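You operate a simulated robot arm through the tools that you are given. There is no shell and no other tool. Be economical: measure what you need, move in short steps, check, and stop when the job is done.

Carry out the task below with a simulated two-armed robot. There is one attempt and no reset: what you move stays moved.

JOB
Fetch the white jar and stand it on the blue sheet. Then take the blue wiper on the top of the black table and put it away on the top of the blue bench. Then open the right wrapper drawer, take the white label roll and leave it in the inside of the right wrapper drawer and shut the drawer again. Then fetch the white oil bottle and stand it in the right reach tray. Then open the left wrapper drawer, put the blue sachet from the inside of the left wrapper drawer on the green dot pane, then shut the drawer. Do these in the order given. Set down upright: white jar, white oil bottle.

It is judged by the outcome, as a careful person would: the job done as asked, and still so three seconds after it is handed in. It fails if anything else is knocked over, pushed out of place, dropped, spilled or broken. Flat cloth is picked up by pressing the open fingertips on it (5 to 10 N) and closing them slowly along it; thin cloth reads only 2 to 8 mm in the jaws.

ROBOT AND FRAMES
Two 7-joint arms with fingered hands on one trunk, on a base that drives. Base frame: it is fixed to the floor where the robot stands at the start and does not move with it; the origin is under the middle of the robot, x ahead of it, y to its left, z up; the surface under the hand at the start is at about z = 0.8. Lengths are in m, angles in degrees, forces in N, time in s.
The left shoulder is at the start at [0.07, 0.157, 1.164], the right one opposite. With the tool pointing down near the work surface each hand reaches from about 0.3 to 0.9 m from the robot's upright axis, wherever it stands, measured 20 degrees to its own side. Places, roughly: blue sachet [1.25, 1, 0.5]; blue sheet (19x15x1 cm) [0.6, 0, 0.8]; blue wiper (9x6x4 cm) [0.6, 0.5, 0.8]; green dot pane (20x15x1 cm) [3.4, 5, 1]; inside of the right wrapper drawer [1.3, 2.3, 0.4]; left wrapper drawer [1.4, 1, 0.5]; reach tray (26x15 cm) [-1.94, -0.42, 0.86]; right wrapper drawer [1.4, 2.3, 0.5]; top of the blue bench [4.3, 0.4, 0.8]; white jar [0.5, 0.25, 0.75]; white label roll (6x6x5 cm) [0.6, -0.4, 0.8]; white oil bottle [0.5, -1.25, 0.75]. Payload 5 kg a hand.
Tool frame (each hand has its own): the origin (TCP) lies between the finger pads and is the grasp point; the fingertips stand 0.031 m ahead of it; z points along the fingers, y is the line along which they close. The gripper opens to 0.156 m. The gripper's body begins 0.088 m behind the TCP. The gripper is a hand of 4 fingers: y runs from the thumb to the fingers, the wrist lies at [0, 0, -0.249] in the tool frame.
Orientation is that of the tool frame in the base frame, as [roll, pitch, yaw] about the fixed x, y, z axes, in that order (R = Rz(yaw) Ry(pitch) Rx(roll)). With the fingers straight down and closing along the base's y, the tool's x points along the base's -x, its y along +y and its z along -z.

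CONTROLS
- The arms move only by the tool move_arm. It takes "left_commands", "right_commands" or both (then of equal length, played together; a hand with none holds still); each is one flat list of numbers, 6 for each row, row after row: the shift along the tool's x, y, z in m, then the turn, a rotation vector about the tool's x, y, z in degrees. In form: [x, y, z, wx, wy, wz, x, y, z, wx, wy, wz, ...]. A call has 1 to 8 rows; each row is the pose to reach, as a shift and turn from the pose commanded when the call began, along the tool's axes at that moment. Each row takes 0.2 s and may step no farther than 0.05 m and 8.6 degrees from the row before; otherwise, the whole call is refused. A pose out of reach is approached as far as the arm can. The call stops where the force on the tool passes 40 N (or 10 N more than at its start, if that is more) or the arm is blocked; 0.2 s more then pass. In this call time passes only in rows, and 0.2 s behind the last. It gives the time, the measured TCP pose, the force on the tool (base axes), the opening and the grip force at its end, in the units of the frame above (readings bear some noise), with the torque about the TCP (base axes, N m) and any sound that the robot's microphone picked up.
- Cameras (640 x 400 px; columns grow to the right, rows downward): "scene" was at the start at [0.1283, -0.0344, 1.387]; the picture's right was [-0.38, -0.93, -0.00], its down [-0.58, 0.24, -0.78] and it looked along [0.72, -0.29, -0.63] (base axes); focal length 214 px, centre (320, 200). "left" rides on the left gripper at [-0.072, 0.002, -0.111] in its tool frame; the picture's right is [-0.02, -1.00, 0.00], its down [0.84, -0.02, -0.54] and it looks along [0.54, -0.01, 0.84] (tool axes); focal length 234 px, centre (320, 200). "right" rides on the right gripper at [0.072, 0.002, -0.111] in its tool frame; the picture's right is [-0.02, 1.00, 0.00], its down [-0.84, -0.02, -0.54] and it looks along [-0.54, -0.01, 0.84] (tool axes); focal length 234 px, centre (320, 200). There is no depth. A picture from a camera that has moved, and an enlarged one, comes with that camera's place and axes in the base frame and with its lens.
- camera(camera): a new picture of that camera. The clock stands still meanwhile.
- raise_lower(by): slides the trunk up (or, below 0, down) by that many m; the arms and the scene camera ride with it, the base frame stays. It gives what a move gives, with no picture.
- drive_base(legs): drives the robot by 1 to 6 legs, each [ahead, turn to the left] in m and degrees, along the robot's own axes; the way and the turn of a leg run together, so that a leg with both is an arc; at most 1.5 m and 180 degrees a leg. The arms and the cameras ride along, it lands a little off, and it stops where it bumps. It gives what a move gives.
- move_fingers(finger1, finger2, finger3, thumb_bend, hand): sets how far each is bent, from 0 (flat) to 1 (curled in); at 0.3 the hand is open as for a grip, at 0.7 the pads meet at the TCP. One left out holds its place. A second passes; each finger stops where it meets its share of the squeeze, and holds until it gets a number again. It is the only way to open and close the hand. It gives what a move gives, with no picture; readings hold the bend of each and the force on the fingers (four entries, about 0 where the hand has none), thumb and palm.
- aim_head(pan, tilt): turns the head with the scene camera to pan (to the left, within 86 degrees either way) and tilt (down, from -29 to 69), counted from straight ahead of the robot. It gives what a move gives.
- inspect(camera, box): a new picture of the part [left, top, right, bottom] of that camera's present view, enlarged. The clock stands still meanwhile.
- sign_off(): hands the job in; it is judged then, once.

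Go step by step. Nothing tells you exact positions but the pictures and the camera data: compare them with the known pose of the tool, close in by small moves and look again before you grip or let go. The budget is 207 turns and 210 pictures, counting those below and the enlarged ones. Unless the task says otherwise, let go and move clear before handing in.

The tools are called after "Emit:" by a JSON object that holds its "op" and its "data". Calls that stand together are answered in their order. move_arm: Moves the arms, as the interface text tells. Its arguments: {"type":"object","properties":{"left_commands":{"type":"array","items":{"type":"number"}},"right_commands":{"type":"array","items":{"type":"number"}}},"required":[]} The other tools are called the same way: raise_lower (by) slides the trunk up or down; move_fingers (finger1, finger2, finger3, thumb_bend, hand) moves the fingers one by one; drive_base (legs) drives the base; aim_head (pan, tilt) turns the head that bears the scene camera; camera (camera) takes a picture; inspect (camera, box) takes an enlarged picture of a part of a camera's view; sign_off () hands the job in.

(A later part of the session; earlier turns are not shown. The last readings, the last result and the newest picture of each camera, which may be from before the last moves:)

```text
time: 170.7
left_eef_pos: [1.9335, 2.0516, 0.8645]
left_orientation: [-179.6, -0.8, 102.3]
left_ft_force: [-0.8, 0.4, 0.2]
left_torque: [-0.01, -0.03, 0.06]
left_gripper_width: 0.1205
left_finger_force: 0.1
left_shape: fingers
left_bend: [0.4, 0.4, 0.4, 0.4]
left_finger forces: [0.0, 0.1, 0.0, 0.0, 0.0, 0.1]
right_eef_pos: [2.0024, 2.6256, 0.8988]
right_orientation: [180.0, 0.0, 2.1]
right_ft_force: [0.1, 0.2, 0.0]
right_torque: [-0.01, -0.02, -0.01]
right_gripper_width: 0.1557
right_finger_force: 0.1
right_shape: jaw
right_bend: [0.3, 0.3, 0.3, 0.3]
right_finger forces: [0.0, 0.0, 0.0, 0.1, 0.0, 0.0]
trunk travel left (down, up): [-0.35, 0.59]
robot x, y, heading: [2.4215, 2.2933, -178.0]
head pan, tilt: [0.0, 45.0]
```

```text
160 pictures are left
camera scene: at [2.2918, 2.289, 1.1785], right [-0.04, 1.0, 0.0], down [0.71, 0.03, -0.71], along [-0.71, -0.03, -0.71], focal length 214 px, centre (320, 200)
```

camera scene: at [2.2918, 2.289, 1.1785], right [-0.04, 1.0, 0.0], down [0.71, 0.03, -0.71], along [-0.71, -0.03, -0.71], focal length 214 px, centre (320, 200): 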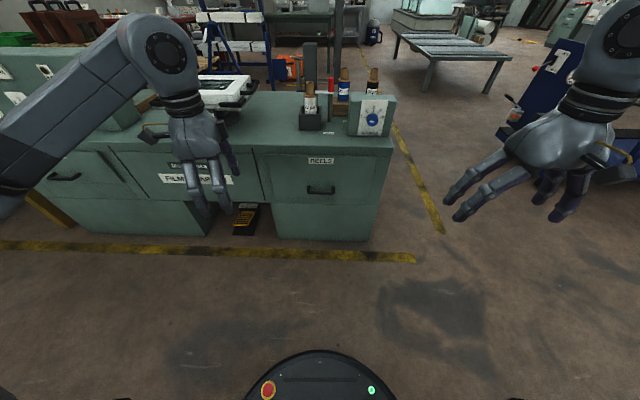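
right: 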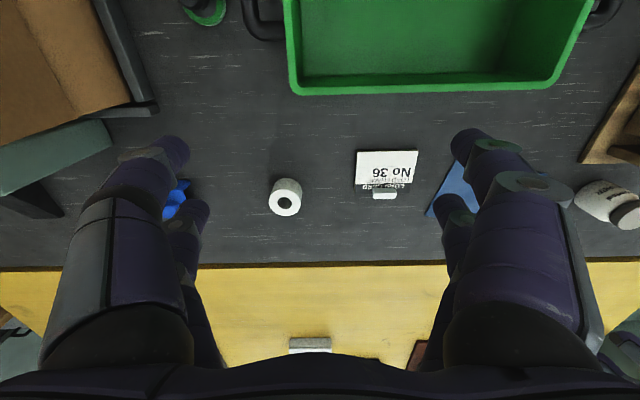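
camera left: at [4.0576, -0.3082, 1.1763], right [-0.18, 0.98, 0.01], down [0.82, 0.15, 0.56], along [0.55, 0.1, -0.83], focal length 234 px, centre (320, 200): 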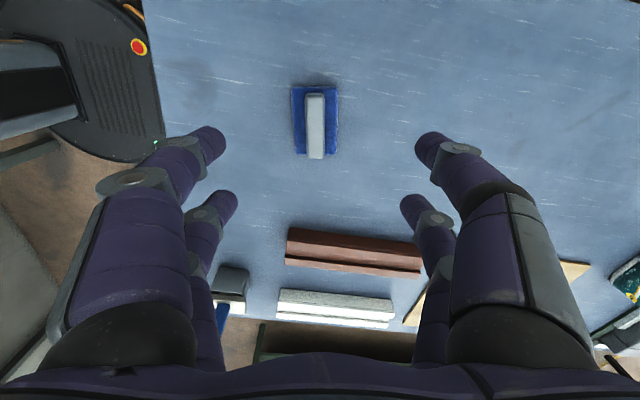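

The handle bar is at about (1.57, 2.26, 0.52). I'll move the left hand forward and straighten its yaw, then tip it to point at the cabinet with the fingers closing vertically.

Emit:
{"op": "move_arm", "data": {"left_commands": [0.03, -0.024, 0.027, 0, 0, 6, 0.06, -0.048, 0.054, 0, 0, 12.3, 0.09, -0.072, 0.081, 0, 0, 12.3, 0.12, -0.096, 0.108, 0, 0, 12.3, 0.15, -0.12, 0.135, 0, 0, 12.3, 0.184, -0.146, 0.16, 0, 0, 12.3]}}

Emit:
{"op": "move_arm", "data": {"left_commands": [0, 0, 0, 8.5, 0, 0, 0, 0, 0, 17, 0, 0, 0, 0, 0, 25.5, 0, 0, 0, 0, 0, 34, 0, 0, 0, 0, 0, 42.5, 0, 0, 0, 0, 0, 51, 0, 0, 0, 0, 0, 59.5, 0, 0, 0, 0, 0, 68, 0, 0]}}

Emit:
{"op": "camera", "data": {"camera": "scene"}}

Emit:
{"op": "camera", "data": {"camera": "left"}}

```text
time: 172.1
left_eef_pos: [1.7487, 2.205, 0.7054]
left_orientation: [-179.4, -0.6, 90.1]
left_ft_force: [-0.2, 0.9, 0.1]
left_torque: [-0.03, -0.01, 0.03]
left_gripper_width: 0.1206
left_finger_force: 0.0
left_shape: fingers
left_bend: [0.4, 0.4, 0.4, 0.4]
left_finger forces: [0.0, 0.0, 0.0, 0.0, 0.0, 0.0]
right_eef_pos: [2.0019, 2.6251, 0.8982]
right_orientation: [179.8, 0.0, 2.1]
right_ft_force: [-0.2, -0.9, 0.0]
right_torque: [0.0, -0.01, -0.03]
right_gripper_width: 0.1563
right_finger_force: 0.0
right_shape: jaw
right_bend: [0.3, 0.3, 0.3, 0.3]
right_finger forces: [0.0, 0.0, 0.0, 0.0, 0.0, 0.1]
trunk travel left (down, up): [-0.35, 0.59]
robot x, y, heading: [2.4199, 2.2952, -177.8]
head pan, tilt: [0.0, 45.0]
```

```text
time: 174.1
left_eef_pos: [1.8027, 2.276, 0.6485]
left_orientation: [-121.3, -13.5, 90.2]
left_ft_force: [-0.7, -1.2, -0.3]
left_torque: [0.06, 0.04, -0.08]
left_gripper_width: 0.1208
left_finger_force: 0.0
left_shape: fingers
left_bend: [0.4, 0.4, 0.4, 0.4]
left_finger forces: [0.1, 0.0, 0.0, 0.0, 0.1, 0.1]
right_eef_pos: [2.0025, 2.6216, 0.8989]
right_orientation: [-179.8, 0.0, 2.1]
right_ft_force: [0.5, -1.3, 0.3]
right_torque: [0.09, 0.02, -0.02]
right_gripper_width: 0.1561
right_finger_force: 0.0
right_shape: jaw
right_bend: [0.3, 0.3, 0.3, 0.3]
right_finger forces: [0.1, 0.0, 0.0, 0.1, 0.1, 0.1]
trunk travel left (down, up): [-0.35, 0.59]
robot x, y, heading: [2.4222, 2.2926, -177.7]
head pan, tilt: [0.0, 45.0]
stopped in row 8 (left hand): the arm was blocked; the commanded pose is now the measured one
```

```text
159 pictures are left
camera scene: at [2.2919, 2.2853, 1.1785], right [-0.04, 1.0, 0.0], down [0.71, 0.03, -0.71], along [-0.71, -0.02, -0.71], focal length 214 px, centre (320, 200)
```

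scene: 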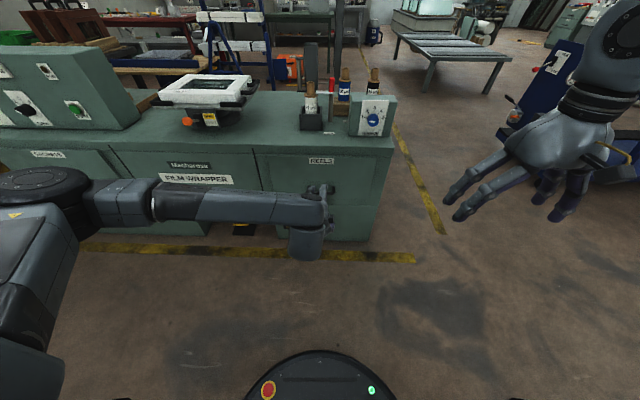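

```text
158 pictures are left
camera left: at [1.8983, 2.193, 0.6857], right [-0.52, -0.22, 0.83], down [0.45, 0.75, 0.49], along [-0.72, 0.63, -0.29], focal length 234 px, centre (320, 200)
```

left: 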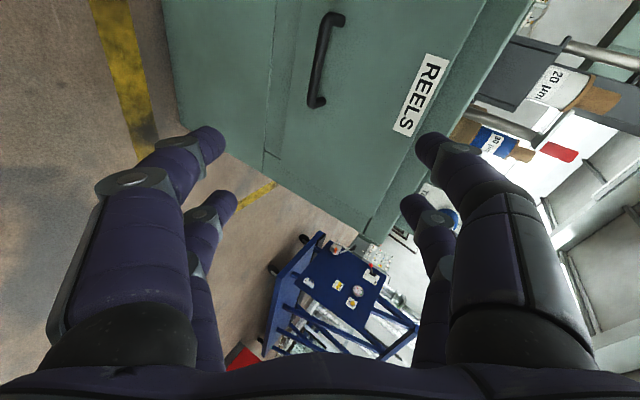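

The arm stopped at a wrist limit, but the hand now points forward and 30° down, closing mostly vertically. That will do for the bar at about (1.57, 2.257, 0.50). I'll narrow the fingers and approach.

Emit:
{"op": "move_fingers", "data": {"hand": "left", "finger1": 0.48, "finger2": 0.48, "finger3": 0.48, "thumb_bend": 0.48}}

Emit:
{"op": "move_arm", "data": {"left_commands": [-0.008, -0.003, 0.037, 0, 0, 0, -0.016, -0.006, 0.075, 0, 0, 0, -0.024, -0.009, 0.112, 0, 0, 0, -0.0327, -0.0114, 0.149, 0, 0, 0]}}

Emit:
{"op": "camera", "data": {"camera": "left"}}

Emit:
{"op": "inspect", "data": {"camera": "scene", "box": [220, 140, 400, 260]}}

```text
time: 175.1
left_eef_pos: [1.8028, 2.2791, 0.6481]
left_orientation: [-121.3, -13.3, 90.1]
left_ft_force: [0.1, 0.4, 0.1]
left_torque: [0.01, -0.02, 0.01]
left_gripper_width: 0.0896
left_finger_force: 0.0
left_shape: fingers
left_bend: [0.48, 0.48, 0.48, 0.48]
left_finger forces: [0.1, 0.1, 0.1, 0.0, 0.0, 0.1]
right_eef_pos: [2.0024, 2.6239, 0.8986]
right_orientation: [-180.0, 0.0, 2.2]
right_ft_force: [-0.9, -0.3, 0.1]
right_torque: [-0.02, 0.02, -0.01]
right_gripper_width: 0.156
right_finger_force: 0.0
right_shape: jaw
right_bend: [0.3, 0.3, 0.3, 0.3]
right_finger forces: [0.0, 0.0, 0.0, 0.1, 0.0, 0.0]
trunk travel left (down, up): [-0.35, 0.59]
robot x, y, heading: [2.4235, 2.2948, -178.0]
head pan, tilt: [0.0, 45.0]
```

```text
time: 176.1
left_eef_pos: [1.668, 2.2602, 0.5745]
left_orientation: [-121.4, -13.3, 90.0]
left_ft_force: [-1.0, -0.7, -0.7]
left_torque: [0.02, -0.03, -0.01]
left_gripper_width: 0.0894
left_finger_force: 0.1
left_shape: fingers
left_bend: [0.48, 0.48, 0.48, 0.48]
left_finger forces: [0.1, 0.1, 0.0, 0.0, 0.0, 0.0]
right_eef_pos: [2.0016, 2.624, 0.898]
right_orientation: [179.9, 0.0, 2.1]
right_ft_force: [-0.3, -0.1, -0.5]
right_torque: [0.02, -0.04, -0.01]
right_gripper_width: 0.1563
right_finger_force: 0.0
right_shape: jaw
right_bend: [0.3, 0.3, 0.3, 0.3]
right_finger forces: [0.0, 0.0, 0.1, 0.0, 0.0, 0.0]
trunk travel left (down, up): [-0.35, 0.59]
robot x, y, heading: [2.4262, 2.2966, -177.9]
head pan, tilt: [0.0, 45.0]
```

```text
157 pictures are left
camera left: at [1.7636, 2.1769, 0.6129], right [-0.52, -0.22, 0.83], down [0.45, 0.75, 0.48], along [-0.72, 0.63, -0.29], focal length 234 px, centre (320, 200)
```

left: 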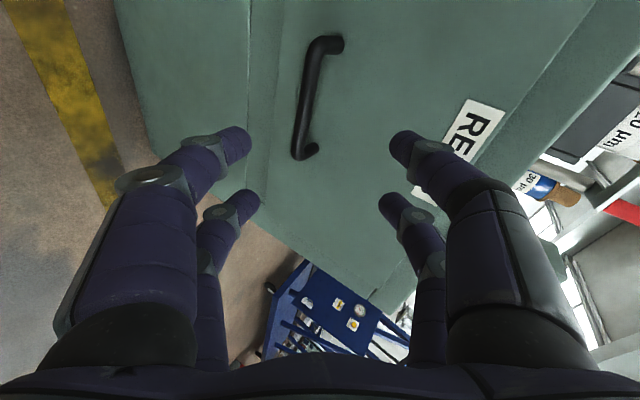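

```text
3.33 times, centred on (310, 200) of scene
camera zoom: at [2.2911, 2.2894, 1.1784], right [-0.04, 1.0, 0.0], down [0.71, 0.03, -0.71], along [-0.71, -0.03, -0.71], focal length 715 px, centre (353, 200)
```

zoom: 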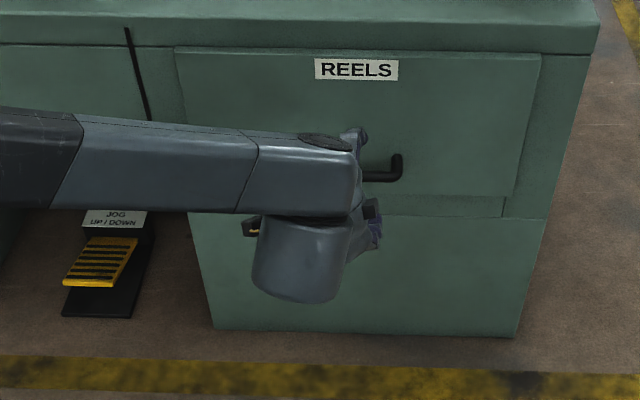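

Refined, the bar is near (1.553, 2.255, 0.487). I'll approach most of the way and check.

Emit:
{"op": "move_arm", "data": {"left_commands": [-0.009, 0.004, 0.03, 0, 0, 0, -0.017, 0.008, 0.06, 0, 0, 0, -0.025, 0.0118, 0.085, 0, 0, 0]}}

Emit:
{"op": "camera", "data": {"camera": "left"}}

```text
time: 176.9
left_eef_pos: [1.6025, 2.2488, 0.5153]
left_orientation: [-121.2, -13.3, 90.1]
left_ft_force: [-0.2, -0.3, -0.4]
left_torque: [0.0, 0.04, 0.0]
left_gripper_width: 0.0895
left_finger_force: 0.0
left_shape: fingers
left_bend: [0.48, 0.48, 0.48, 0.48]
left_finger forces: [0.0, 0.0, 0.1, 0.1, 0.0, 0.0]
right_eef_pos: [2.0022, 2.6244, 0.8988]
right_orientation: [179.9, -0.1, 2.1]
right_ft_force: [0.1, 0.5, -0.7]
right_torque: [-0.01, -0.03, 0.0]
right_gripper_width: 0.156
right_finger_force: 0.0
right_shape: jaw
right_bend: [0.3, 0.3, 0.3, 0.3]
right_finger forces: [0.0, 0.1, 0.0, 0.0, 0.0, 0.0]
trunk travel left (down, up): [-0.35, 0.59]
robot x, y, heading: [2.4243, 2.2956, -177.9]
head pan, tilt: [0.0, 45.0]
```

```text
155 pictures are left
camera left: at [1.6972, 2.1661, 0.5536], right [-0.52, -0.22, 0.83], down [0.45, 0.75, 0.48], along [-0.72, 0.63, -0.29], focal length 234 px, centre (320, 200)
```

left: 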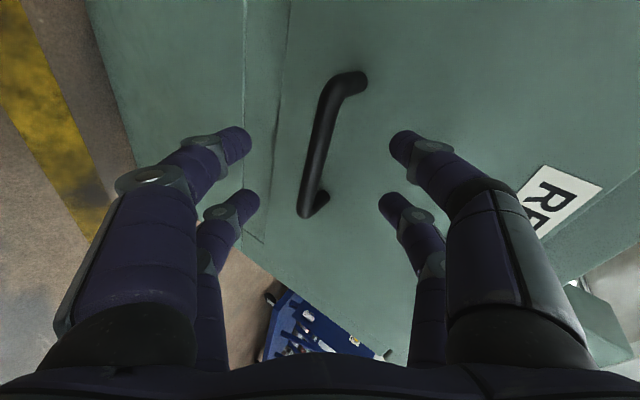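

The bar sits between the fingers. I'll advance 4 cm and close.

Emit:
{"op": "move_arm", "data": {"left_commands": [0, 0.001, 0.02, 0, 0, 0, 0, 0.002, 0.034, 0, 0, 0, 0, 0.002, 0.042, 0, 0, 0]}}

Emit:
{"op": "move_fingers", "data": {"hand": "left", "finger1": 0.75, "finger2": 0.75, "finger3": 0.75, "thumb_bend": 0.75}}

Emit:
{"op": "camera", "data": {"camera": "left"}}

```text
time: 177.7
left_eef_pos: [1.5666, 2.2535, 0.4928]
left_orientation: [-121.3, -13.2, 90.0]
left_ft_force: [0.5, 1.0, 0.4]
left_torque: [0.03, -0.04, 0.0]
left_gripper_width: 0.0894
left_finger_force: 0.1
left_shape: fingers
left_bend: [0.48, 0.48, 0.48, 0.48]
left_finger forces: [0.0, 0.0, 0.0, 0.1, 0.2, 0.0]
right_eef_pos: [2.0013, 2.624, 0.8996]
right_orientation: [-180.0, -0.1, 2.0]
right_ft_force: [0.4, -0.1, 0.7]
right_torque: [0.0, -0.05, -0.01]
right_gripper_width: 0.1559
right_finger_force: 0.0
right_shape: jaw
right_bend: [0.3, 0.3, 0.3, 0.3]
right_finger forces: [0.1, 0.0, 0.0, 0.0, 0.1, 0.1]
trunk travel left (down, up): [-0.35, 0.59]
robot x, y, heading: [2.4254, 2.297, -177.9]
head pan, tilt: [0.0, 45.0]
```

```text
time: 178.7
left_eef_pos: [1.5676, 2.2547, 0.4944]
left_orientation: [-121.4, -13.2, 90.1]
left_ft_force: [-3.4, 0.3, 2.1]
left_torque: [-0.13, 0.05, -0.27]
left_gripper_width: 0.0153
left_finger_force: 16.4
left_shape: fingers
left_bend: [0.67, 0.63, 0.73, 0.68]
left_finger forces: [6.8, 8.7, 3.8, 0.0, 14.1, 0.1]
right_eef_pos: [2.0023, 2.6242, 0.8992]
right_orientation: [-179.9, 0.1, 2.1]
right_ft_force: [-1.1, 0.1, 0.2]
right_torque: [0.01, 0.02, 0.02]
right_gripper_width: 0.1559
right_finger_force: 0.1
right_shape: jaw
right_bend: [0.3, 0.3, 0.3, 0.3]
right_finger forces: [0.0, 0.0, 0.0, 0.1, 0.1, 0.0]
trunk travel left (down, up): [-0.35, 0.59]
robot x, y, heading: [2.4251, 2.2934, -177.8]
head pan, tilt: [0.0, 45.0]
```

```text
154 pictures are left
camera left: at [1.6628, 2.172, 0.5324], right [-0.52, -0.22, 0.83], down [0.45, 0.75, 0.48], along [-0.72, 0.63, -0.29], focal length 234 px, centre (320, 200)
```

left: 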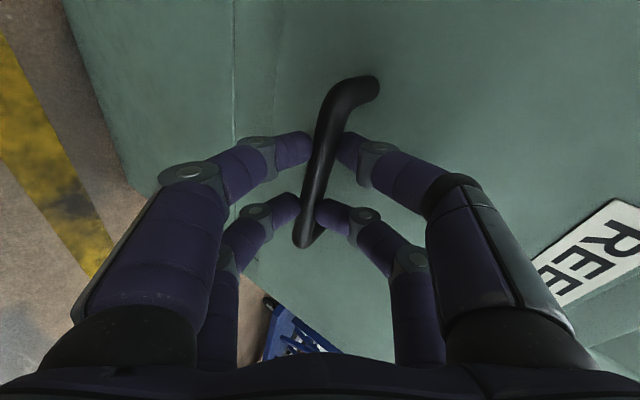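

The bar is gripped. I'll pull straight back in +x with the arm.

Emit:
{"op": "move_arm", "data": {"left_commands": [0, 0.0208, -0.0342, 0, 0, 0, 0, 0.0416, -0.0683, 0, 0, 0, 0, 0.0624, -0.1025, 0, 0, 0, 0, 0.0832, -0.1366, 0, 0, 0, 0, 0.104, -0.171, 0, 0, 0]}}

Emit:
{"op": "camera", "data": {"camera": "scene"}}

```text
time: 179.9
left_eef_pos: [1.7679, 2.2555, 0.4951]
left_orientation: [-121.9, -13.0, 90.6]
left_ft_force: [1.5, -11.2, 0.3]
left_torque: [-0.33, 0.0, -0.18]
left_gripper_width: 0.0156
left_finger_force: 18.0
left_shape: fingers
left_bend: [0.67, 0.63, 0.74, 0.68]
left_finger forces: [8.0, 10.2, 5.0, 0.0, 13.0, 0.0]
left hand out of reach, approached as far as the arm can: row 5
right_eef_pos: [2.0014, 2.6232, 0.9005]
right_orientation: [-180.0, 0.0, 2.1]
right_ft_force: [-0.4, 0.0, 0.6]
right_torque: [0.0, 0.02, -0.02]
right_gripper_width: 0.1559
right_finger_force: 0.1
right_shape: jaw
right_bend: [0.3, 0.3, 0.3, 0.3]
right_finger forces: [0.0, 0.1, 0.0, 0.0, 0.0, 0.0]
trunk travel left (down, up): [-0.35, 0.59]
robot x, y, heading: [2.4241, 2.2944, -177.9]
head pan, tilt: [0.0, 45.0]
```

```text
153 pictures are left
camera scene: at [2.2922, 2.2886, 1.1784], right [-0.04, 1.0, 0.0], down [0.71, 0.03, -0.71], along [-0.71, -0.03, -0.71], focal length 214 px, centre (320, 200)
```

scene: 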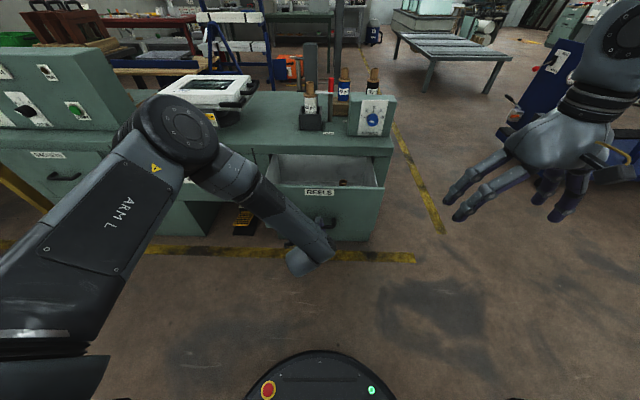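

The drawer is open about 20 cm. I'll release the handle and back the base away from it.

Emit:
{"op": "move_fingers", "data": {"hand": "left", "finger1": 0.42, "finger2": 0.42, "finger3": 0.42, "thumb_bend": 0.42}}

Emit:
{"op": "camera", "data": {"camera": "left"}}

```text
time: 180.9
left_eef_pos: [1.7649, 2.2575, 0.4964]
left_orientation: [-121.6, -13.0, 90.6]
left_ft_force: [-0.8, 0.5, -0.8]
left_torque: [-0.04, -0.01, 0.02]
left_gripper_width: 0.1122
left_finger_force: 0.1
left_shape: fingers
left_bend: [0.42, 0.42, 0.42, 0.42]
left_finger forces: [0.1, 0.0, 0.0, 0.0, 0.1, 0.1]
right_eef_pos: [2.0023, 2.6241, 0.8981]
right_orientation: [-180.0, 0.0, 2.0]
right_ft_force: [0.6, 0.1, -0.3]
right_torque: [-0.01, 0.0, 0.03]
right_gripper_width: 0.1558
right_finger_force: 0.1
right_shape: jaw
right_bend: [0.3, 0.3, 0.3, 0.3]
right_finger forces: [0.0, 0.0, 0.1, 0.0, 0.0, 0.1]
trunk travel left (down, up): [-0.35, 0.59]
robot x, y, heading: [2.4279, 2.2953, -177.6]
head pan, tilt: [0.0, 45.0]
```

```text
152 pictures are left
camera left: at [1.8623, 2.1755, 0.5349], right [-0.52, -0.22, 0.82], down [0.45, 0.75, 0.48], along [-0.73, 0.62, -0.3], focal length 234 px, centre (320, 200)
```

left: 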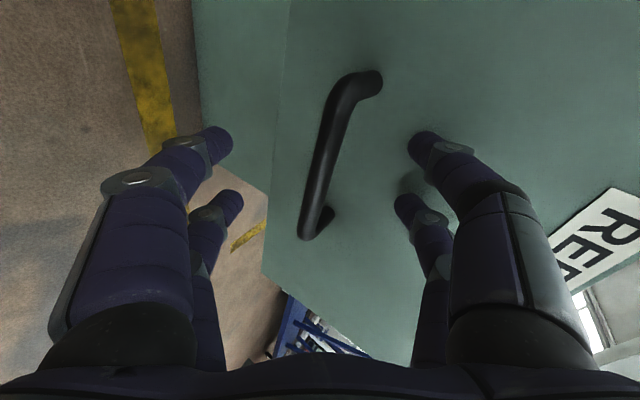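

Emit:
{"op": "drive_base", "data": {"legs": [[-0.25, 0]]}}

Emit:
{"op": "move_arm", "data": {"left_commands": [0, 0, 0, -8, 0, 0, 0, 0, 0, -16, 0, 0, 0, 0, 0, -24, 0, 0, 0, 0, 0, -32, 0, 0, 0, 0, 0, -40, 0, 0, 0, 0, 0, -48, 0, 0, 0, 0, 0, -56, 0, 0]}}

Emit:
{"op": "raise_lower", "data": {"by": 0.4}}

Emit:
{"op": "camera", "data": {"camera": "scene"}}

```text
time: 182.7
left_eef_pos: [2.02, 2.2681, 0.498]
left_orientation: [-121.6, -13.0, 90.5]
left_ft_force: [0.7, 0.6, 0.1]
left_torque: [-0.02, -0.04, 0.0]
left_gripper_width: 0.1123
left_finger_force: 0.1
left_shape: fingers
left_bend: [0.42, 0.42, 0.42, 0.42]
left_finger forces: [0.0, 0.0, 0.1, 0.1, 0.1, 0.0]
right_eef_pos: [2.2577, 2.6345, 0.8998]
right_orientation: [179.9, 0.0, 2.0]
right_ft_force: [0.4, -1.3, 0.4]
right_torque: [0.01, 0.01, 0.02]
right_gripper_width: 0.156
right_finger_force: 0.1
right_shape: jaw
right_bend: [0.3, 0.3, 0.3, 0.3]
right_finger forces: [0.0, 0.1, 0.0, 0.0, 0.0, 0.0]
trunk travel left (down, up): [-0.35, 0.59]
robot x, y, heading: [2.6769, 2.3041, -178.4]
head pan, tilt: [0.0, 45.0]
```

```text
time: 184.3
left_eef_pos: [2.0207, 2.2682, 0.497]
left_orientation: [-177.7, -13.1, 90.4]
left_ft_force: [-0.4, -0.2, -0.3]
left_torque: [0.01, -0.02, -0.03]
left_gripper_width: 0.1126
left_finger_force: 0.1
left_shape: fingers
left_bend: [0.42, 0.42, 0.42, 0.42]
left_finger forces: [0.0, 0.0, 0.0, 0.0, 0.0, 0.1]
right_eef_pos: [2.2572, 2.6334, 0.8988]
right_orientation: [-180.0, -0.1, 1.9]
right_ft_force: [0.1, 0.0, 0.2]
right_torque: [0.0, 0.03, -0.02]
right_gripper_width: 0.1558
right_finger_force: 0.1
right_shape: jaw
right_bend: [0.3, 0.3, 0.3, 0.3]
right_finger forces: [0.0, 0.0, 0.0, 0.0, 0.0, 0.0]
trunk travel left (down, up): [-0.35, 0.59]
robot x, y, heading: [2.6778, 2.3054, -178.1]
head pan, tilt: [0.0, 45.0]
```

```text
time: 188.2
left_eef_pos: [2.0197, 2.2674, 0.8966]
left_orientation: [-177.6, -13.0, 90.4]
left_ft_force: [0.6, -0.1, 0.0]
left_torque: [0.01, 0.03, 0.05]
left_gripper_width: 0.1127
left_finger_force: 0.0
left_shape: fingers
left_bend: [0.42, 0.42, 0.42, 0.42]
left_finger forces: [0.1, 0.0, 0.0, 0.0, 0.0, 0.0]
right_eef_pos: [2.2567, 2.6353, 1.2986]
right_orientation: [180.0, -0.1, 1.9]
right_ft_force: [0.2, -0.6, 0.7]
right_torque: [0.01, 0.0, 0.0]
right_gripper_width: 0.1556
right_finger_force: 0.1
right_shape: jaw
right_bend: [0.3, 0.3, 0.3, 0.3]
right_finger forces: [0.0, 0.1, 0.0, 0.1, 0.1, 0.0]
trunk travel left (down, up): [-0.75, 0.19]
robot x, y, heading: [2.6791, 2.3066, -178.2]
head pan, tilt: [0.0, 45.0]
```

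```text
151 pictures are left
camera scene: at [2.5455, 2.2985, 1.5784], right [-0.03, 1.0, 0.0], down [0.71, 0.02, -0.71], along [-0.71, -0.02, -0.71], focal length 214 px, centre (320, 200)
```

scene: 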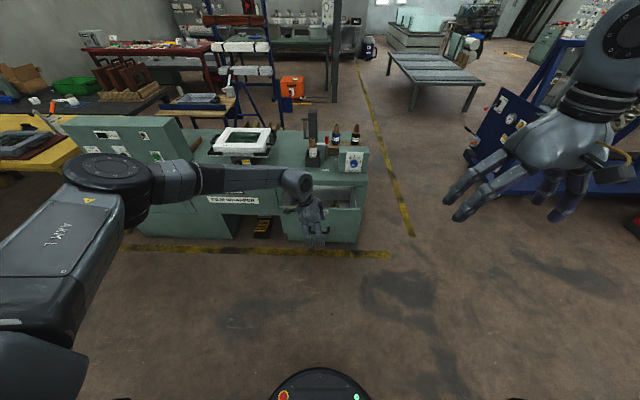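

The drawer stays open. I'll raise the left hand level and drive round to the black table for the roll.

Emit:
{"op": "move_arm", "data": {"left_commands": [0.009, 0, -0.039, 0, -6.5, 0, 0.018, 0, -0.078, 0, -13, 0, 0.027, 0, -0.117, 0, -13, 0, 0.036, 0, -0.156, 0, -13, 0, 0.045, 0, -0.195, 0, -13, 0, 0.054, 0, -0.234, 0, -13, 0, 0.063, 0, -0.273, 0, -13, 0, 0.072, 0, -0.31, 0, -13, 0]}}

Emit:
{"op": "drive_base", "data": {"legs": [[0, -90], [0.8, 0], [0, 89]]}}

Emit:
{"op": "aim_head", "data": {"pan": 0, "tilt": 25}}

Emit:
{"op": "camera", "data": {"camera": "scene"}}

```text
time: 190.0
left_eef_pos: [2.0335, 2.2684, 1.2134]
left_orientation: [-177.5, 0.1, 90.9]
left_ft_force: [0.0, 0.9, 0.1]
left_torque: [-0.04, 0.01, 0.01]
left_gripper_width: 0.1126
left_finger_force: 0.1
left_shape: fingers
left_bend: [0.42, 0.42, 0.42, 0.42]
left_finger forces: [0.1, 0.0, 0.0, 0.0, 0.0, 0.0]
right_eef_pos: [2.2572, 2.6344, 1.299]
right_orientation: [-180.0, 0.0, 1.9]
right_ft_force: [0.2, 0.3, 0.0]
right_torque: [-0.02, 0.02, -0.01]
right_gripper_width: 0.1558
right_finger_force: 0.0
right_shape: jaw
right_bend: [0.3, 0.3, 0.3, 0.3]
right_finger forces: [0.0, 0.0, 0.0, 0.1, 0.1, 0.0]
trunk travel left (down, up): [-0.75, 0.19]
robot x, y, heading: [2.6781, 2.3071, -178.1]
head pan, tilt: [0.0, 45.0]
```

```text
time: 201.8
left_eef_pos: [2.0009, 3.0855, 1.213]
left_orientation: [-177.8, 0.0, 89.3]
left_ft_force: [-0.2, 0.6, -0.5]
left_torque: [-0.02, -0.03, 0.0]
left_gripper_width: 0.1124
left_finger_force: 0.1
left_shape: fingers
left_bend: [0.42, 0.42, 0.42, 0.42]
left_finger forces: [0.0, 0.0, 0.1, 0.1, 0.0, 0.0]
right_eef_pos: [2.2366, 3.4457, 1.2992]
right_orientation: [-180.0, 0.0, 0.2]
right_ft_force: [-0.5, 0.7, 0.3]
right_torque: [-0.02, 0.02, 0.06]
right_gripper_width: 0.1558
right_finger_force: 0.1
right_shape: jaw
right_bend: [0.3, 0.3, 0.3, 0.3]
right_finger forces: [0.0, 0.0, 0.0, 0.1, 0.0, 0.1]
trunk travel left (down, up): [-0.75, 0.19]
robot x, y, heading: [2.6455, 3.1058, -179.9]
head pan, tilt: [0.0, 45.0]
```

```text
time: 202.6
left_eef_pos: [2.0019, 3.0855, 1.2122]
left_orientation: [-177.7, -0.1, 89.2]
left_ft_force: [0.7, -0.5, -0.6]
left_torque: [0.03, -0.01, 0.01]
left_gripper_width: 0.1127
left_finger_force: 0.0
left_shape: fingers
left_bend: [0.42, 0.42, 0.42, 0.42]
left_finger forces: [0.1, 0.1, 0.0, 0.0, 0.0, 0.0]
right_eef_pos: [2.2377, 3.446, 1.2986]
right_orientation: [180.0, 0.1, 0.0]
right_ft_force: [-0.5, 0.0, 1.0]
right_torque: [0.04, -0.02, -0.02]
right_gripper_width: 0.1559
right_finger_force: 0.1
right_shape: jaw
right_bend: [0.3, 0.3, 0.3, 0.3]
right_finger forces: [0.0, 0.0, 0.1, 0.0, 0.0, 0.1]
trunk travel left (down, up): [-0.75, 0.19]
robot x, y, heading: [2.6475, 3.1031, -179.9]
head pan, tilt: [0.0, 25.0]
```

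```text
150 pictures are left
camera scene: at [2.5047, 3.1005, 1.609], right [0.0, 1.0, 0.0], down [0.42, 0.0, -0.91], along [-0.91, 0.0, -0.42], focal length 214 px, centre (320, 200)
```

scene: 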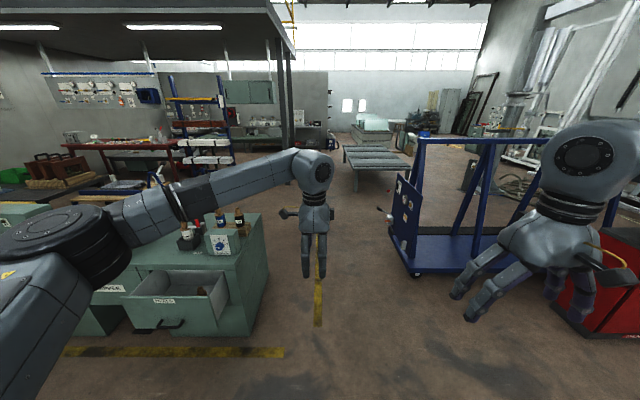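

The path west is clear between the cabinet and the blue frame. I'll drive on round to the front of the black table.

Emit:
{"op": "drive_base", "data": {"legs": [[1.5, 0], [1.5, 0], [0.2, 0], [0, 90]]}}

Emit:
{"op": "camera", "data": {"camera": "scene"}}

```text
time: 222.0
left_eef_pos: [-0.4734, 2.3781, 1.2119]
left_orientation: [-177.7, 0.0, -178.1]
left_ft_force: [-0.6, -0.2, 0.0]
left_torque: [0.02, -0.01, -0.07]
left_gripper_width: 0.1126
left_finger_force: 0.1
left_shape: fingers
left_bend: [0.42, 0.42, 0.42, 0.42]
left_finger forces: [0.0, 0.0, 0.1, 0.0, 0.0, 0.0]
right_eef_pos: [-0.8438, 2.5953, 1.2989]
right_orientation: [-179.9, 0.0, 93.1]
right_ft_force: [-0.5, 0.0, 0.4]
right_torque: [-0.02, 0.01, -0.03]
right_gripper_width: 0.156
right_finger_force: 0.0
right_shape: jaw
right_bend: [0.3, 0.3, 0.3, 0.3]
right_finger forces: [0.0, 0.1, 0.1, 0.0, 0.1, 0.0]
trunk travel left (down, up): [-0.75, 0.19]
robot x, y, heading: [-0.5227, 3.0217, -86.9]
head pan, tilt: [0.0, 25.0]
```

```text
149 pictures are left
camera scene: at [-0.5157, 2.8784, 1.6091], right [-1.0, -0.05, 0.0], down [-0.02, 0.42, -0.91], along [0.05, -0.91, -0.42], focal length 214 px, centre (320, 200)
```

scene: 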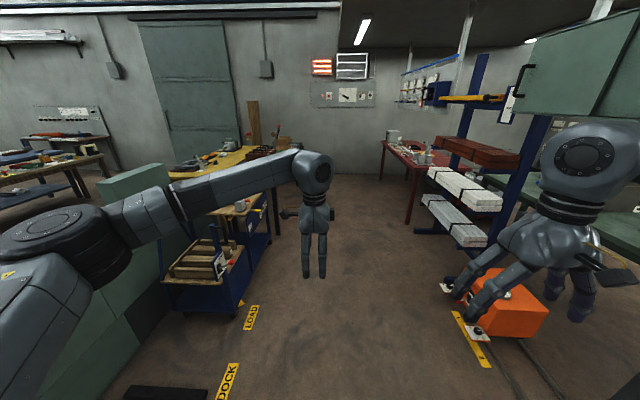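

Emit:
{"op": "drive_base", "data": {"legs": [[0, -4], [1.5, 0], [1.5, 0], [0.2, 0], [0, 90]]}}

Emit:
{"op": "aim_head", "data": {"pan": 0, "tilt": 45}}

Emit:
{"op": "camera", "data": {"camera": "scene"}}

```text
time: 241.8
left_eef_pos: [0.0876, -0.1659, 1.2116]
left_orientation: [-177.7, 0.1, -93.1]
left_ft_force: [0.7, 0.7, 0.4]
left_torque: [0.01, 0.01, -0.06]
left_gripper_width: 0.1122
left_finger_force: 0.0
left_shape: fingers
left_bend: [0.42, 0.42, 0.42, 0.42]
left_finger forces: [0.1, 0.0, 0.0, 0.1, 0.1, 0.0]
right_eef_pos: [-0.1629, -0.5149, 1.2995]
right_orientation: [180.0, 0.1, 177.9]
right_ft_force: [0.2, 0.1, -0.1]
right_torque: [0.01, -0.02, -0.01]
right_gripper_width: 0.1558
right_finger_force: 0.1
right_shape: jaw
right_bend: [0.3, 0.3, 0.3, 0.3]
right_finger forces: [0.1, 0.0, 0.0, 0.1, 0.0, 0.0]
trunk travel left (down, up): [-0.75, 0.19]
robot x, y, heading: [-0.5582, -0.1582, -2.3]
head pan, tilt: [0.0, 25.0]
```

```text
time: 242.6
left_eef_pos: [0.0874, -0.1649, 1.2124]
left_orientation: [-177.7, 0.0, -93.1]
left_ft_force: [0.4, 0.2, -0.1]
left_torque: [0.04, 0.02, 0.04]
left_gripper_width: 0.1124
left_finger_force: 0.1
left_shape: fingers
left_bend: [0.42, 0.42, 0.42, 0.42]
left_finger forces: [0.0, 0.0, 0.0, 0.0, 0.1, 0.0]
right_eef_pos: [-0.1619, -0.515, 1.299]
right_orientation: [-180.0, 0.0, 178.0]
right_ft_force: [0.8, 0.1, -0.8]
right_torque: [-0.03, 0.0, 0.05]
right_gripper_width: 0.1558
right_finger_force: 0.1
right_shape: jaw
right_bend: [0.3, 0.3, 0.3, 0.3]
right_finger forces: [0.0, 0.1, 0.1, 0.1, 0.0, 0.0]
trunk travel left (down, up): [-0.75, 0.19]
robot x, y, heading: [-0.5618, -0.1608, -2.0]
head pan, tilt: [0.0, 45.0]
```

```text
148 pictures are left
camera scene: at [-0.4285, -0.163, 1.5785], right [-0.04, -1.0, 0.0], down [-0.71, 0.03, -0.71], along [0.71, -0.03, -0.71], focal length 214 px, centre (320, 200)
```

scene: 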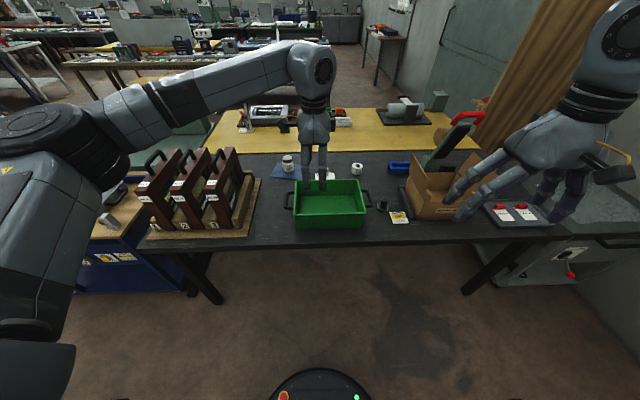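

Everything on the table is in place. I'll drive forward to the table.

Emit:
{"op": "drive_base", "data": {"legs": [[0, 2], [0.53, 0]]}}

Emit:
{"op": "camera", "data": {"camera": "scene"}}

Emit:
{"op": "camera", "data": {"camera": "right"}}

```text
time: 246.1
left_eef_pos: [0.6096, -0.1435, 1.2117]
left_orientation: [-177.6, 0.1, -91.0]
left_ft_force: [0.0, -0.3, 0.3]
left_torque: [0.0, -0.02, 0.02]
left_gripper_width: 0.1125
left_finger_force: 0.1
left_shape: fingers
left_bend: [0.42, 0.42, 0.42, 0.42]
left_finger forces: [0.0, 0.0, 0.0, 0.1, 0.0, 0.0]
right_eef_pos: [0.3705, -0.5021, 1.2984]
right_orientation: [180.0, -0.1, -180.0]
right_ft_force: [0.0, -0.3, -0.2]
right_torque: [0.0, 0.0, -0.02]
right_gripper_width: 0.1557
right_finger_force: 0.1
right_shape: jaw
right_bend: [0.3, 0.3, 0.3, 0.3]
right_finger forces: [0.1, 0.1, 0.0, 0.1, 0.0, 0.0]
trunk travel left (down, up): [-0.75, 0.19]
robot x, y, heading: [-0.0333, -0.1527, -0.1]
head pan, tilt: [0.0, 45.0]
```

```text
147 pictures are left
camera scene: at [0.0928, -0.1591, 1.5786], right [0.0, -1.0, 0.0], down [-0.71, 0.0, -0.71], along [0.71, 0.0, -0.71], focal length 214 px, centre (320, 200)
```

scene: 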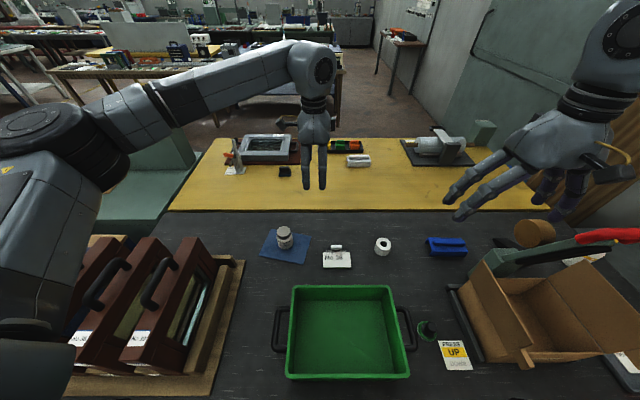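

```text
146 pictures are left
camera right: at [0.3003, -0.5001, 1.4102], right [0.02, 1.0, 0.0], down [0.84, -0.02, 0.55], along [0.55, -0.01, -0.84], focal length 234 px, centre (320, 200)
```

right: 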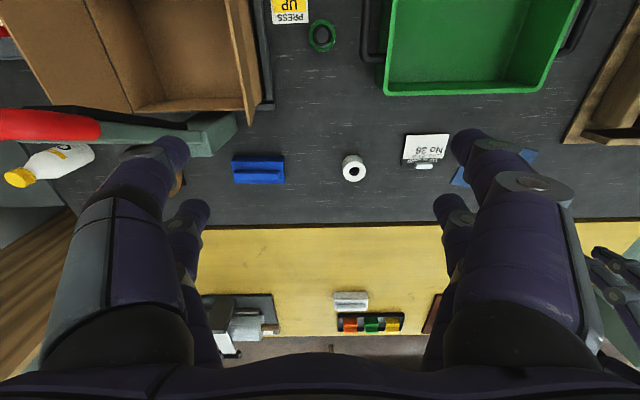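

The roll is at about (0.575, -0.415), standing on its end. I'll bring the right hand over it.

Emit:
{"op": "move_arm", "data": {"right_commands": [-0.0255, 0.0109, 0.04, 0, 0, 0, -0.051, 0.0218, 0.08, 0, 0, 0, -0.0765, 0.0326, 0.12, 0, 0, 0, -0.102, 0.0435, 0.16, 0, 0, 0, -0.1278, 0.0544, 0.2, 0, 0, 0, -0.1534, 0.0653, 0.24, 0, 0, 0, -0.179, 0.076, 0.28, 0, 0, 0, -0.2045, 0.087, 0.32, 0, 0, 0]}}

Emit:
{"op": "camera", "data": {"camera": "right"}}

Emit:
{"op": "camera", "data": {"camera": "scene"}}

```text
time: 247.9
left_eef_pos: [0.612, -0.1442, 1.2112]
left_orientation: [-177.7, 0.1, -91.1]
left_ft_force: [0.3, -0.2, -0.4]
left_torque: [0.06, 0.08, -0.01]
left_gripper_width: 0.1124
left_finger_force: 0.0
left_shape: fingers
left_bend: [0.42, 0.42, 0.42, 0.42]
left_finger forces: [0.0, 0.1, 0.0, 0.0, 0.0, 0.0]
right_eef_pos: [0.5791, -0.4159, 0.9779]
right_orientation: [179.9, -0.2, 179.9]
right_ft_force: [0.9, -0.1, -0.5]
right_torque: [-0.01, 0.04, 0.01]
right_gripper_width: 0.156
right_finger_force: 0.1
right_shape: jaw
right_bend: [0.3, 0.3, 0.3, 0.3]
right_finger forces: [0.1, 0.0, 0.0, 0.1, 0.0, 0.0]
trunk travel left (down, up): [-0.75, 0.19]
robot x, y, heading: [-0.034, -0.1565, -0.1]
head pan, tilt: [0.0, 45.0]
```

```text
145 pictures are left
camera right: at [0.5078, -0.4145, 1.0892], right [0.02, 1.0, 0.0], down [0.84, -0.02, 0.54], along [0.54, -0.01, -0.84], focal length 234 px, centre (320, 200)
```

right: 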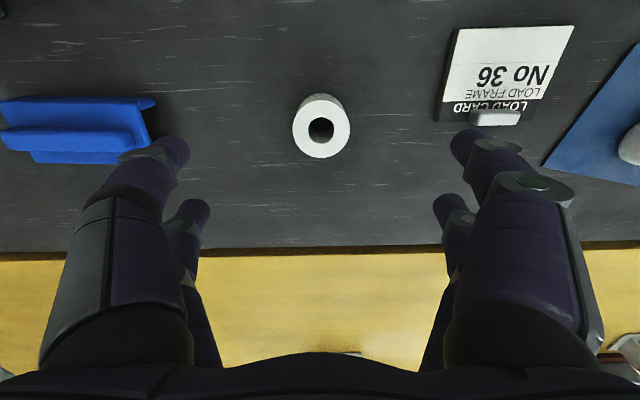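

```text
144 pictures are left
camera scene: at [0.0971, -0.1601, 1.5782], right [0.0, -1.0, 0.0], down [-0.71, 0.0, -0.71], along [0.71, 0.0, -0.71], focal length 214 px, centre (320, 200)
```

scene: 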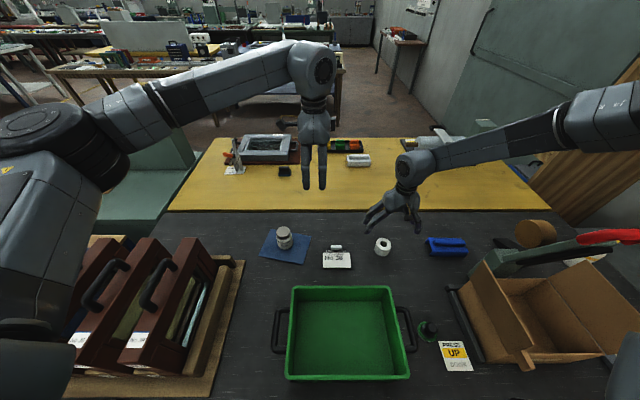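

Centred. I'll go down to z ≈ 0.846 and close on the roll.

Emit:
{"op": "move_arm", "data": {"right_commands": [0.002, 0.001, 0.045, 0, 0, 0, 0.004, 0.001, 0.09, 0, 0, 0, 0.005, 0.001, 0.132, 0, 0, 0]}}

Emit:
{"op": "move_fingers", "data": {"hand": "right", "finger1": 0.68, "finger2": 0.68, "finger3": 0.68, "thumb_bend": 0.68}}

Emit:
{"op": "camera", "data": {"camera": "right"}}

```text
time: 248.7
left_eef_pos: [0.607, -0.1447, 1.2132]
left_orientation: [-177.6, 0.1, -91.1]
left_ft_force: [-0.4, -1.4, 0.2]
left_torque: [0.03, 0.0, -0.01]
left_gripper_width: 0.1128
left_finger_force: 0.1
left_shape: fingers
left_bend: [0.42, 0.42, 0.42, 0.42]
left_finger forces: [0.0, 0.0, 0.1, 0.0, 0.1, 0.1]
right_eef_pos: [0.55, -0.4271, 0.8817]
right_orientation: [180.0, 0.3, 180.0]
right_ft_force: [-0.2, 1.5, 0.6]
right_torque: [0.0, 0.01, 0.02]
right_gripper_width: 0.1558
right_finger_force: 0.0
right_shape: jaw
right_bend: [0.3, 0.3, 0.3, 0.3]
right_finger forces: [0.0, 0.0, 0.0, 0.1, 0.0, 0.0]
right hand out of reach, approached as far as the arm can: row 2, 3
trunk travel left (down, up): [-0.75, 0.19]
robot x, y, heading: [-0.0301, -0.1565, 0.1]
head pan, tilt: [0.0, 45.0]
```

```text
time: 249.7
left_eef_pos: [0.6094, -0.1421, 1.2124]
left_orientation: [-177.6, 0.0, -91.1]
left_ft_force: [0.6, 0.3, -0.5]
left_torque: [0.04, -0.02, -0.04]
left_gripper_width: 0.1126
left_finger_force: 0.0
left_shape: fingers
left_bend: [0.42, 0.42, 0.42, 0.42]
left_finger forces: [0.1, 0.1, 0.1, 0.1, 0.1, 0.1]
right_eef_pos: [0.5506, -0.427, 0.881]
right_orientation: [179.9, 0.0, -180.0]
right_ft_force: [0.5, -0.3, -0.1]
right_torque: [0.01, 0.01, 0.01]
right_gripper_width: 0.0119
right_finger_force: 8.0
right_shape: fingers
right_bend: [0.68, 0.6, 0.59, 0.68]
right_finger forces: [0.1, 7.8, 8.2, 0.0, 0.0, 0.0]
trunk travel left (down, up): [-0.75, 0.19]
robot x, y, heading: [-0.0396, -0.1548, -0.1]
head pan, tilt: [0.0, 45.0]
```

```text
143 pictures are left
camera right: at [0.4788, -0.4259, 0.9913], right [0.02, 1.0, 0.0], down [0.84, -0.02, 0.55], along [0.55, -0.01, -0.84], focal length 234 px, centre (320, 200)
```

right: 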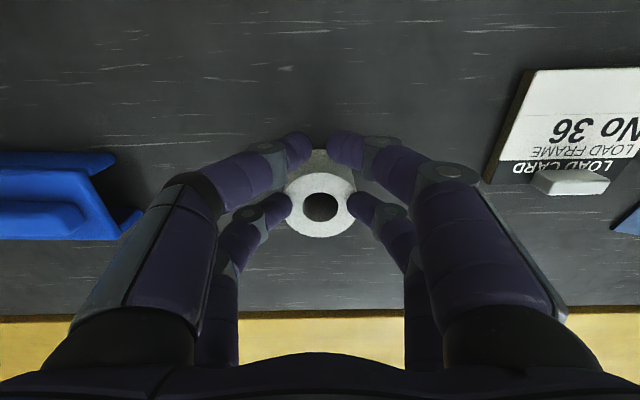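

The arm ran out of reach because the trunk is too high, and it closed short. I'll open, rise, and lower the trunk before trying again.

Emit:
{"op": "move_fingers", "data": {"hand": "right", "finger1": 0.3, "finger2": 0.3, "finger3": 0.3, "thumb_bend": 0.3}}

Emit:
{"op": "move_arm", "data": {"right_commands": [-0.01, 0.005, -0.04, 0, 0, 0, -0.02, 0.01, -0.08, 0, 0, 0, -0.02, 0.01, -0.12, 0, 0, 0, -0.02, 0.01, -0.16, 0, 0, 0, -0.02, 0.01, -0.2, 0, 0, 0, -0.02, 0.01, -0.24, 0, 0, 0]}}

Emit:
{"op": "camera", "data": {"camera": "right"}}

```text
time: 250.7
left_eef_pos: [0.6089, -0.1437, 1.2118]
left_orientation: [-177.7, 0.0, -91.1]
left_ft_force: [-0.2, -0.8, -0.2]
left_torque: [0.01, 0.01, 0.01]
left_gripper_width: 0.1126
left_finger_force: 0.1
left_shape: fingers
left_bend: [0.42, 0.42, 0.42, 0.42]
left_finger forces: [0.1, 0.0, 0.1, 0.0, 0.0, 0.0]
right_eef_pos: [0.5507, -0.4285, 0.8793]
right_orientation: [179.9, 0.1, 179.9]
right_ft_force: [-0.3, -0.3, -0.2]
right_torque: [-0.01, 0.04, 0.01]
right_gripper_width: 0.1595
right_finger_force: 0.1
right_shape: fingers
right_bend: [0.3, 0.3, 0.3, 0.3]
right_finger forces: [0.1, 0.0, 0.1, 0.1, 0.0, 0.0]
trunk travel left (down, up): [-0.75, 0.19]
robot x, y, heading: [-0.0354, -0.1571, -0.0]
head pan, tilt: [0.0, 45.0]
```

```text
time: 252.1
left_eef_pos: [0.6088, -0.1423, 1.2127]
left_orientation: [-177.6, 0.1, -91.1]
left_ft_force: [-0.6, -0.4, -0.4]
left_torque: [0.01, -0.01, 0.0]
left_gripper_width: 0.1127
left_finger_force: 0.1
left_shape: fingers
left_bend: [0.42, 0.42, 0.42, 0.42]
left_finger forces: [0.1, 0.1, 0.0, 0.0, 0.0, 0.0]
right_eef_pos: [0.5704, -0.4176, 1.1188]
right_orientation: [180.0, 0.0, 180.0]
right_ft_force: [-0.7, 0.0, -0.4]
right_torque: [0.01, -0.05, 0.01]
right_gripper_width: 0.1599
right_finger_force: 0.1
right_shape: fingers
right_bend: [0.3, 0.3, 0.3, 0.3]
right_finger forces: [0.1, 0.0, 0.0, 0.1, 0.1, 0.1]
trunk travel left (down, up): [-0.75, 0.19]
robot x, y, heading: [-0.0367, -0.157, -0.2]
head pan, tilt: [0.0, 45.0]
```

```text
142 pictures are left
camera right: at [0.4999, -0.416, 1.2294], right [0.02, 1.0, 0.0], down [0.84, -0.02, 0.54], along [0.54, -0.01, -0.84], focal length 234 px, centre (320, 200)
```

right: 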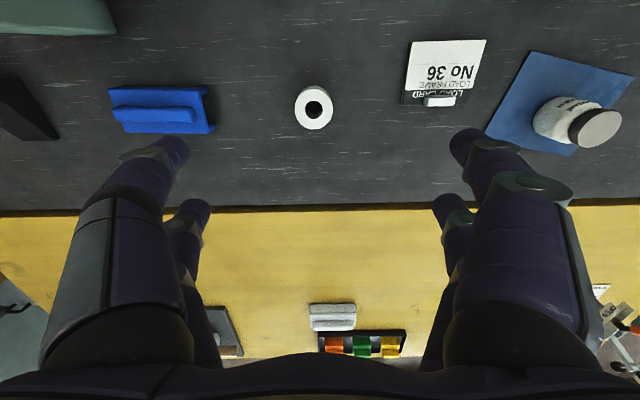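

The roll still stands at (0.574, -0.425). I'll lower the trunk 15 cm.

Emit:
{"op": "raise_lower", "data": {"by": -0.15}}

Emit:
{"op": "move_arm", "data": {"right_commands": [-0.002, -0.005, 0.045, 0, 0, 0, -0.004, -0.008, 0.09, 0, 0, 0, -0.004, -0.008, 0.122, 0, 0, 0]}}

Emit:
{"op": "camera", "data": {"camera": "right"}}

```text
time: 253.8
left_eef_pos: [0.6091, -0.1442, 1.0627]
left_orientation: [-177.6, 0.0, -91.2]
left_ft_force: [-0.6, -0.1, 0.7]
left_torque: [-0.01, 0.03, 0.0]
left_gripper_width: 0.1127
left_finger_force: 0.0
left_shape: fingers
left_bend: [0.42, 0.42, 0.42, 0.42]
left_finger forces: [0.1, 0.0, 0.0, 0.1, 0.0, 0.0]
right_eef_pos: [0.5724, -0.4177, 0.9677]
right_orientation: [179.9, 0.0, 180.0]
right_ft_force: [0.0, 0.3, -0.1]
right_torque: [-0.03, 0.01, 0.05]
right_gripper_width: 0.1596
right_finger_force: 0.0
right_shape: fingers
right_bend: [0.3, 0.3, 0.3, 0.3]
right_finger forces: [0.0, 0.0, 0.0, 0.1, 0.1, 0.1]
trunk travel left (down, up): [-0.6, 0.34]
robot x, y, heading: [-0.0348, -0.1545, -0.2]
head pan, tilt: [0.0, 45.0]
```

```text
time: 254.6
left_eef_pos: [0.6095, -0.1436, 1.0616]
left_orientation: [-177.8, 0.0, -91.1]
left_ft_force: [0.7, -0.4, 0.1]
left_torque: [0.01, 0.03, -0.01]
left_gripper_width: 0.1126
left_finger_force: 0.0
left_shape: fingers
left_bend: [0.42, 0.42, 0.42, 0.42]
left_finger forces: [0.0, 0.1, 0.0, 0.0, 0.1, 0.0]
right_eef_pos: [0.5786, -0.4258, 0.8459]
right_orientation: [179.8, 0.0, 179.9]
right_ft_force: [0.4, -0.2, -0.4]
right_torque: [0.02, 0.02, -0.01]
right_gripper_width: 0.1596
right_finger_force: 0.0
right_shape: fingers
right_bend: [0.3, 0.3, 0.3, 0.3]
right_finger forces: [0.0, 0.1, 0.0, 0.0, 0.0, 0.0]
trunk travel left (down, up): [-0.6, 0.34]
robot x, y, heading: [-0.0366, -0.154, 0.0]
head pan, tilt: [0.0, 45.0]
```

```text
141 pictures are left
camera right: at [0.5062, -0.4244, 0.9565], right [0.03, 1.0, 0.0], down [0.84, -0.02, 0.55], along [0.55, -0.01, -0.84], focal length 234 px, centre (320, 200)
```

right: 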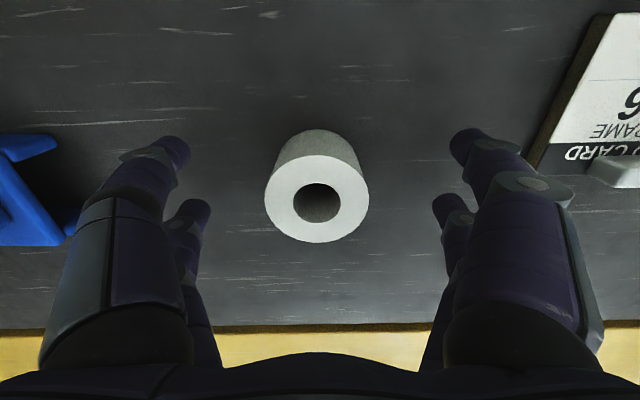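

Centred. I'll close now.

Emit:
{"op": "move_fingers", "data": {"hand": "right", "finger1": 0.68, "finger2": 0.68, "finger3": 0.68, "thumb_bend": 0.68}}

Emit:
{"op": "move_arm", "data": {"right_commands": [0, 0, -0.04, 0, 0, 0, 0, 0, -0.085, 0, 0, 0, 0.02, 0, -0.12, 0, 0, 0, 0.05, 0, -0.155, 0, 0, 0, 0.08, 0, -0.19, 0, 0, 0, 0.11, 0, -0.225, 0, 0, 0, 0.14, 0, -0.26, 0, 0, 0]}}

Emit:
{"op": "camera", "data": {"camera": "right"}}

```text
time: 255.6
left_eef_pos: [0.6095, -0.1442, 1.0624]
left_orientation: [-177.7, 0.0, -91.1]
left_ft_force: [-0.3, 0.1, 0.6]
left_torque: [-0.01, 0.01, -0.02]
left_gripper_width: 0.1128
left_finger_force: 0.1
left_shape: fingers
left_bend: [0.42, 0.42, 0.42, 0.42]
left_finger forces: [0.1, 0.0, 0.0, 0.1, 0.0, 0.0]
right_eef_pos: [0.5775, -0.4272, 0.8454]
right_orientation: [179.9, 0.0, -180.0]
right_ft_force: [-0.2, -0.4, -0.1]
right_torque: [0.01, 0.02, -0.03]
right_gripper_width: 0.0384
right_finger_force: 14.7
right_shape: fingers
right_bend: [0.6, 0.58, 0.59, 0.64]
right_finger forces: [7.0, 8.2, 6.2, 0.1, 8.2, 0.1]
trunk travel left (down, up): [-0.6, 0.34]
robot x, y, heading: [-0.0366, -0.1592, 0.1]
head pan, tilt: [0.0, 45.0]
```

```text
time: 257.2
left_eef_pos: [0.6065, -0.1421, 1.0645]
left_orientation: [-177.4, -0.1, -91.1]
left_ft_force: [-0.6, -0.4, 0.8]
left_torque: [0.01, 0.0, -0.01]
left_gripper_width: 0.1124
left_finger_force: 0.0
left_shape: fingers
left_bend: [0.42, 0.42, 0.42, 0.42]
left_finger forces: [0.0, 0.1, 0.0, 0.0, 0.0, 0.1]
right_eef_pos: [0.434, -0.4241, 1.1084]
right_orientation: [-180.0, 0.1, -180.0]
right_ft_force: [-0.1, -0.2, -0.3]
right_torque: [0.01, -0.04, -0.01]
right_gripper_width: 0.0382
right_finger_force: 14.5
right_shape: fingers
right_bend: [0.6, 0.58, 0.59, 0.64]
right_finger forces: [6.7, 8.2, 6.2, 0.0, 8.0, 0.1]
trunk travel left (down, up): [-0.6, 0.34]
robot x, y, heading: [-0.0385, -0.157, -0.1]
head pan, tilt: [0.0, 45.0]
```

```text
140 pictures are left
camera right: at [0.361, -0.4229, 1.2187], right [0.02, 1.0, 0.0], down [0.84, -0.02, 0.55], along [0.55, -0.01, -0.84], focal length 234 px, centre (320, 200)
```

right: 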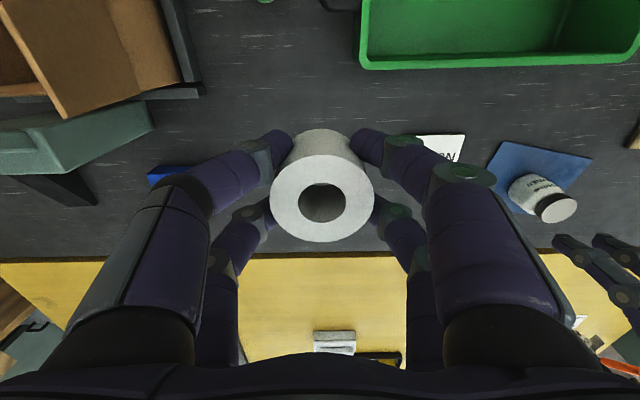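

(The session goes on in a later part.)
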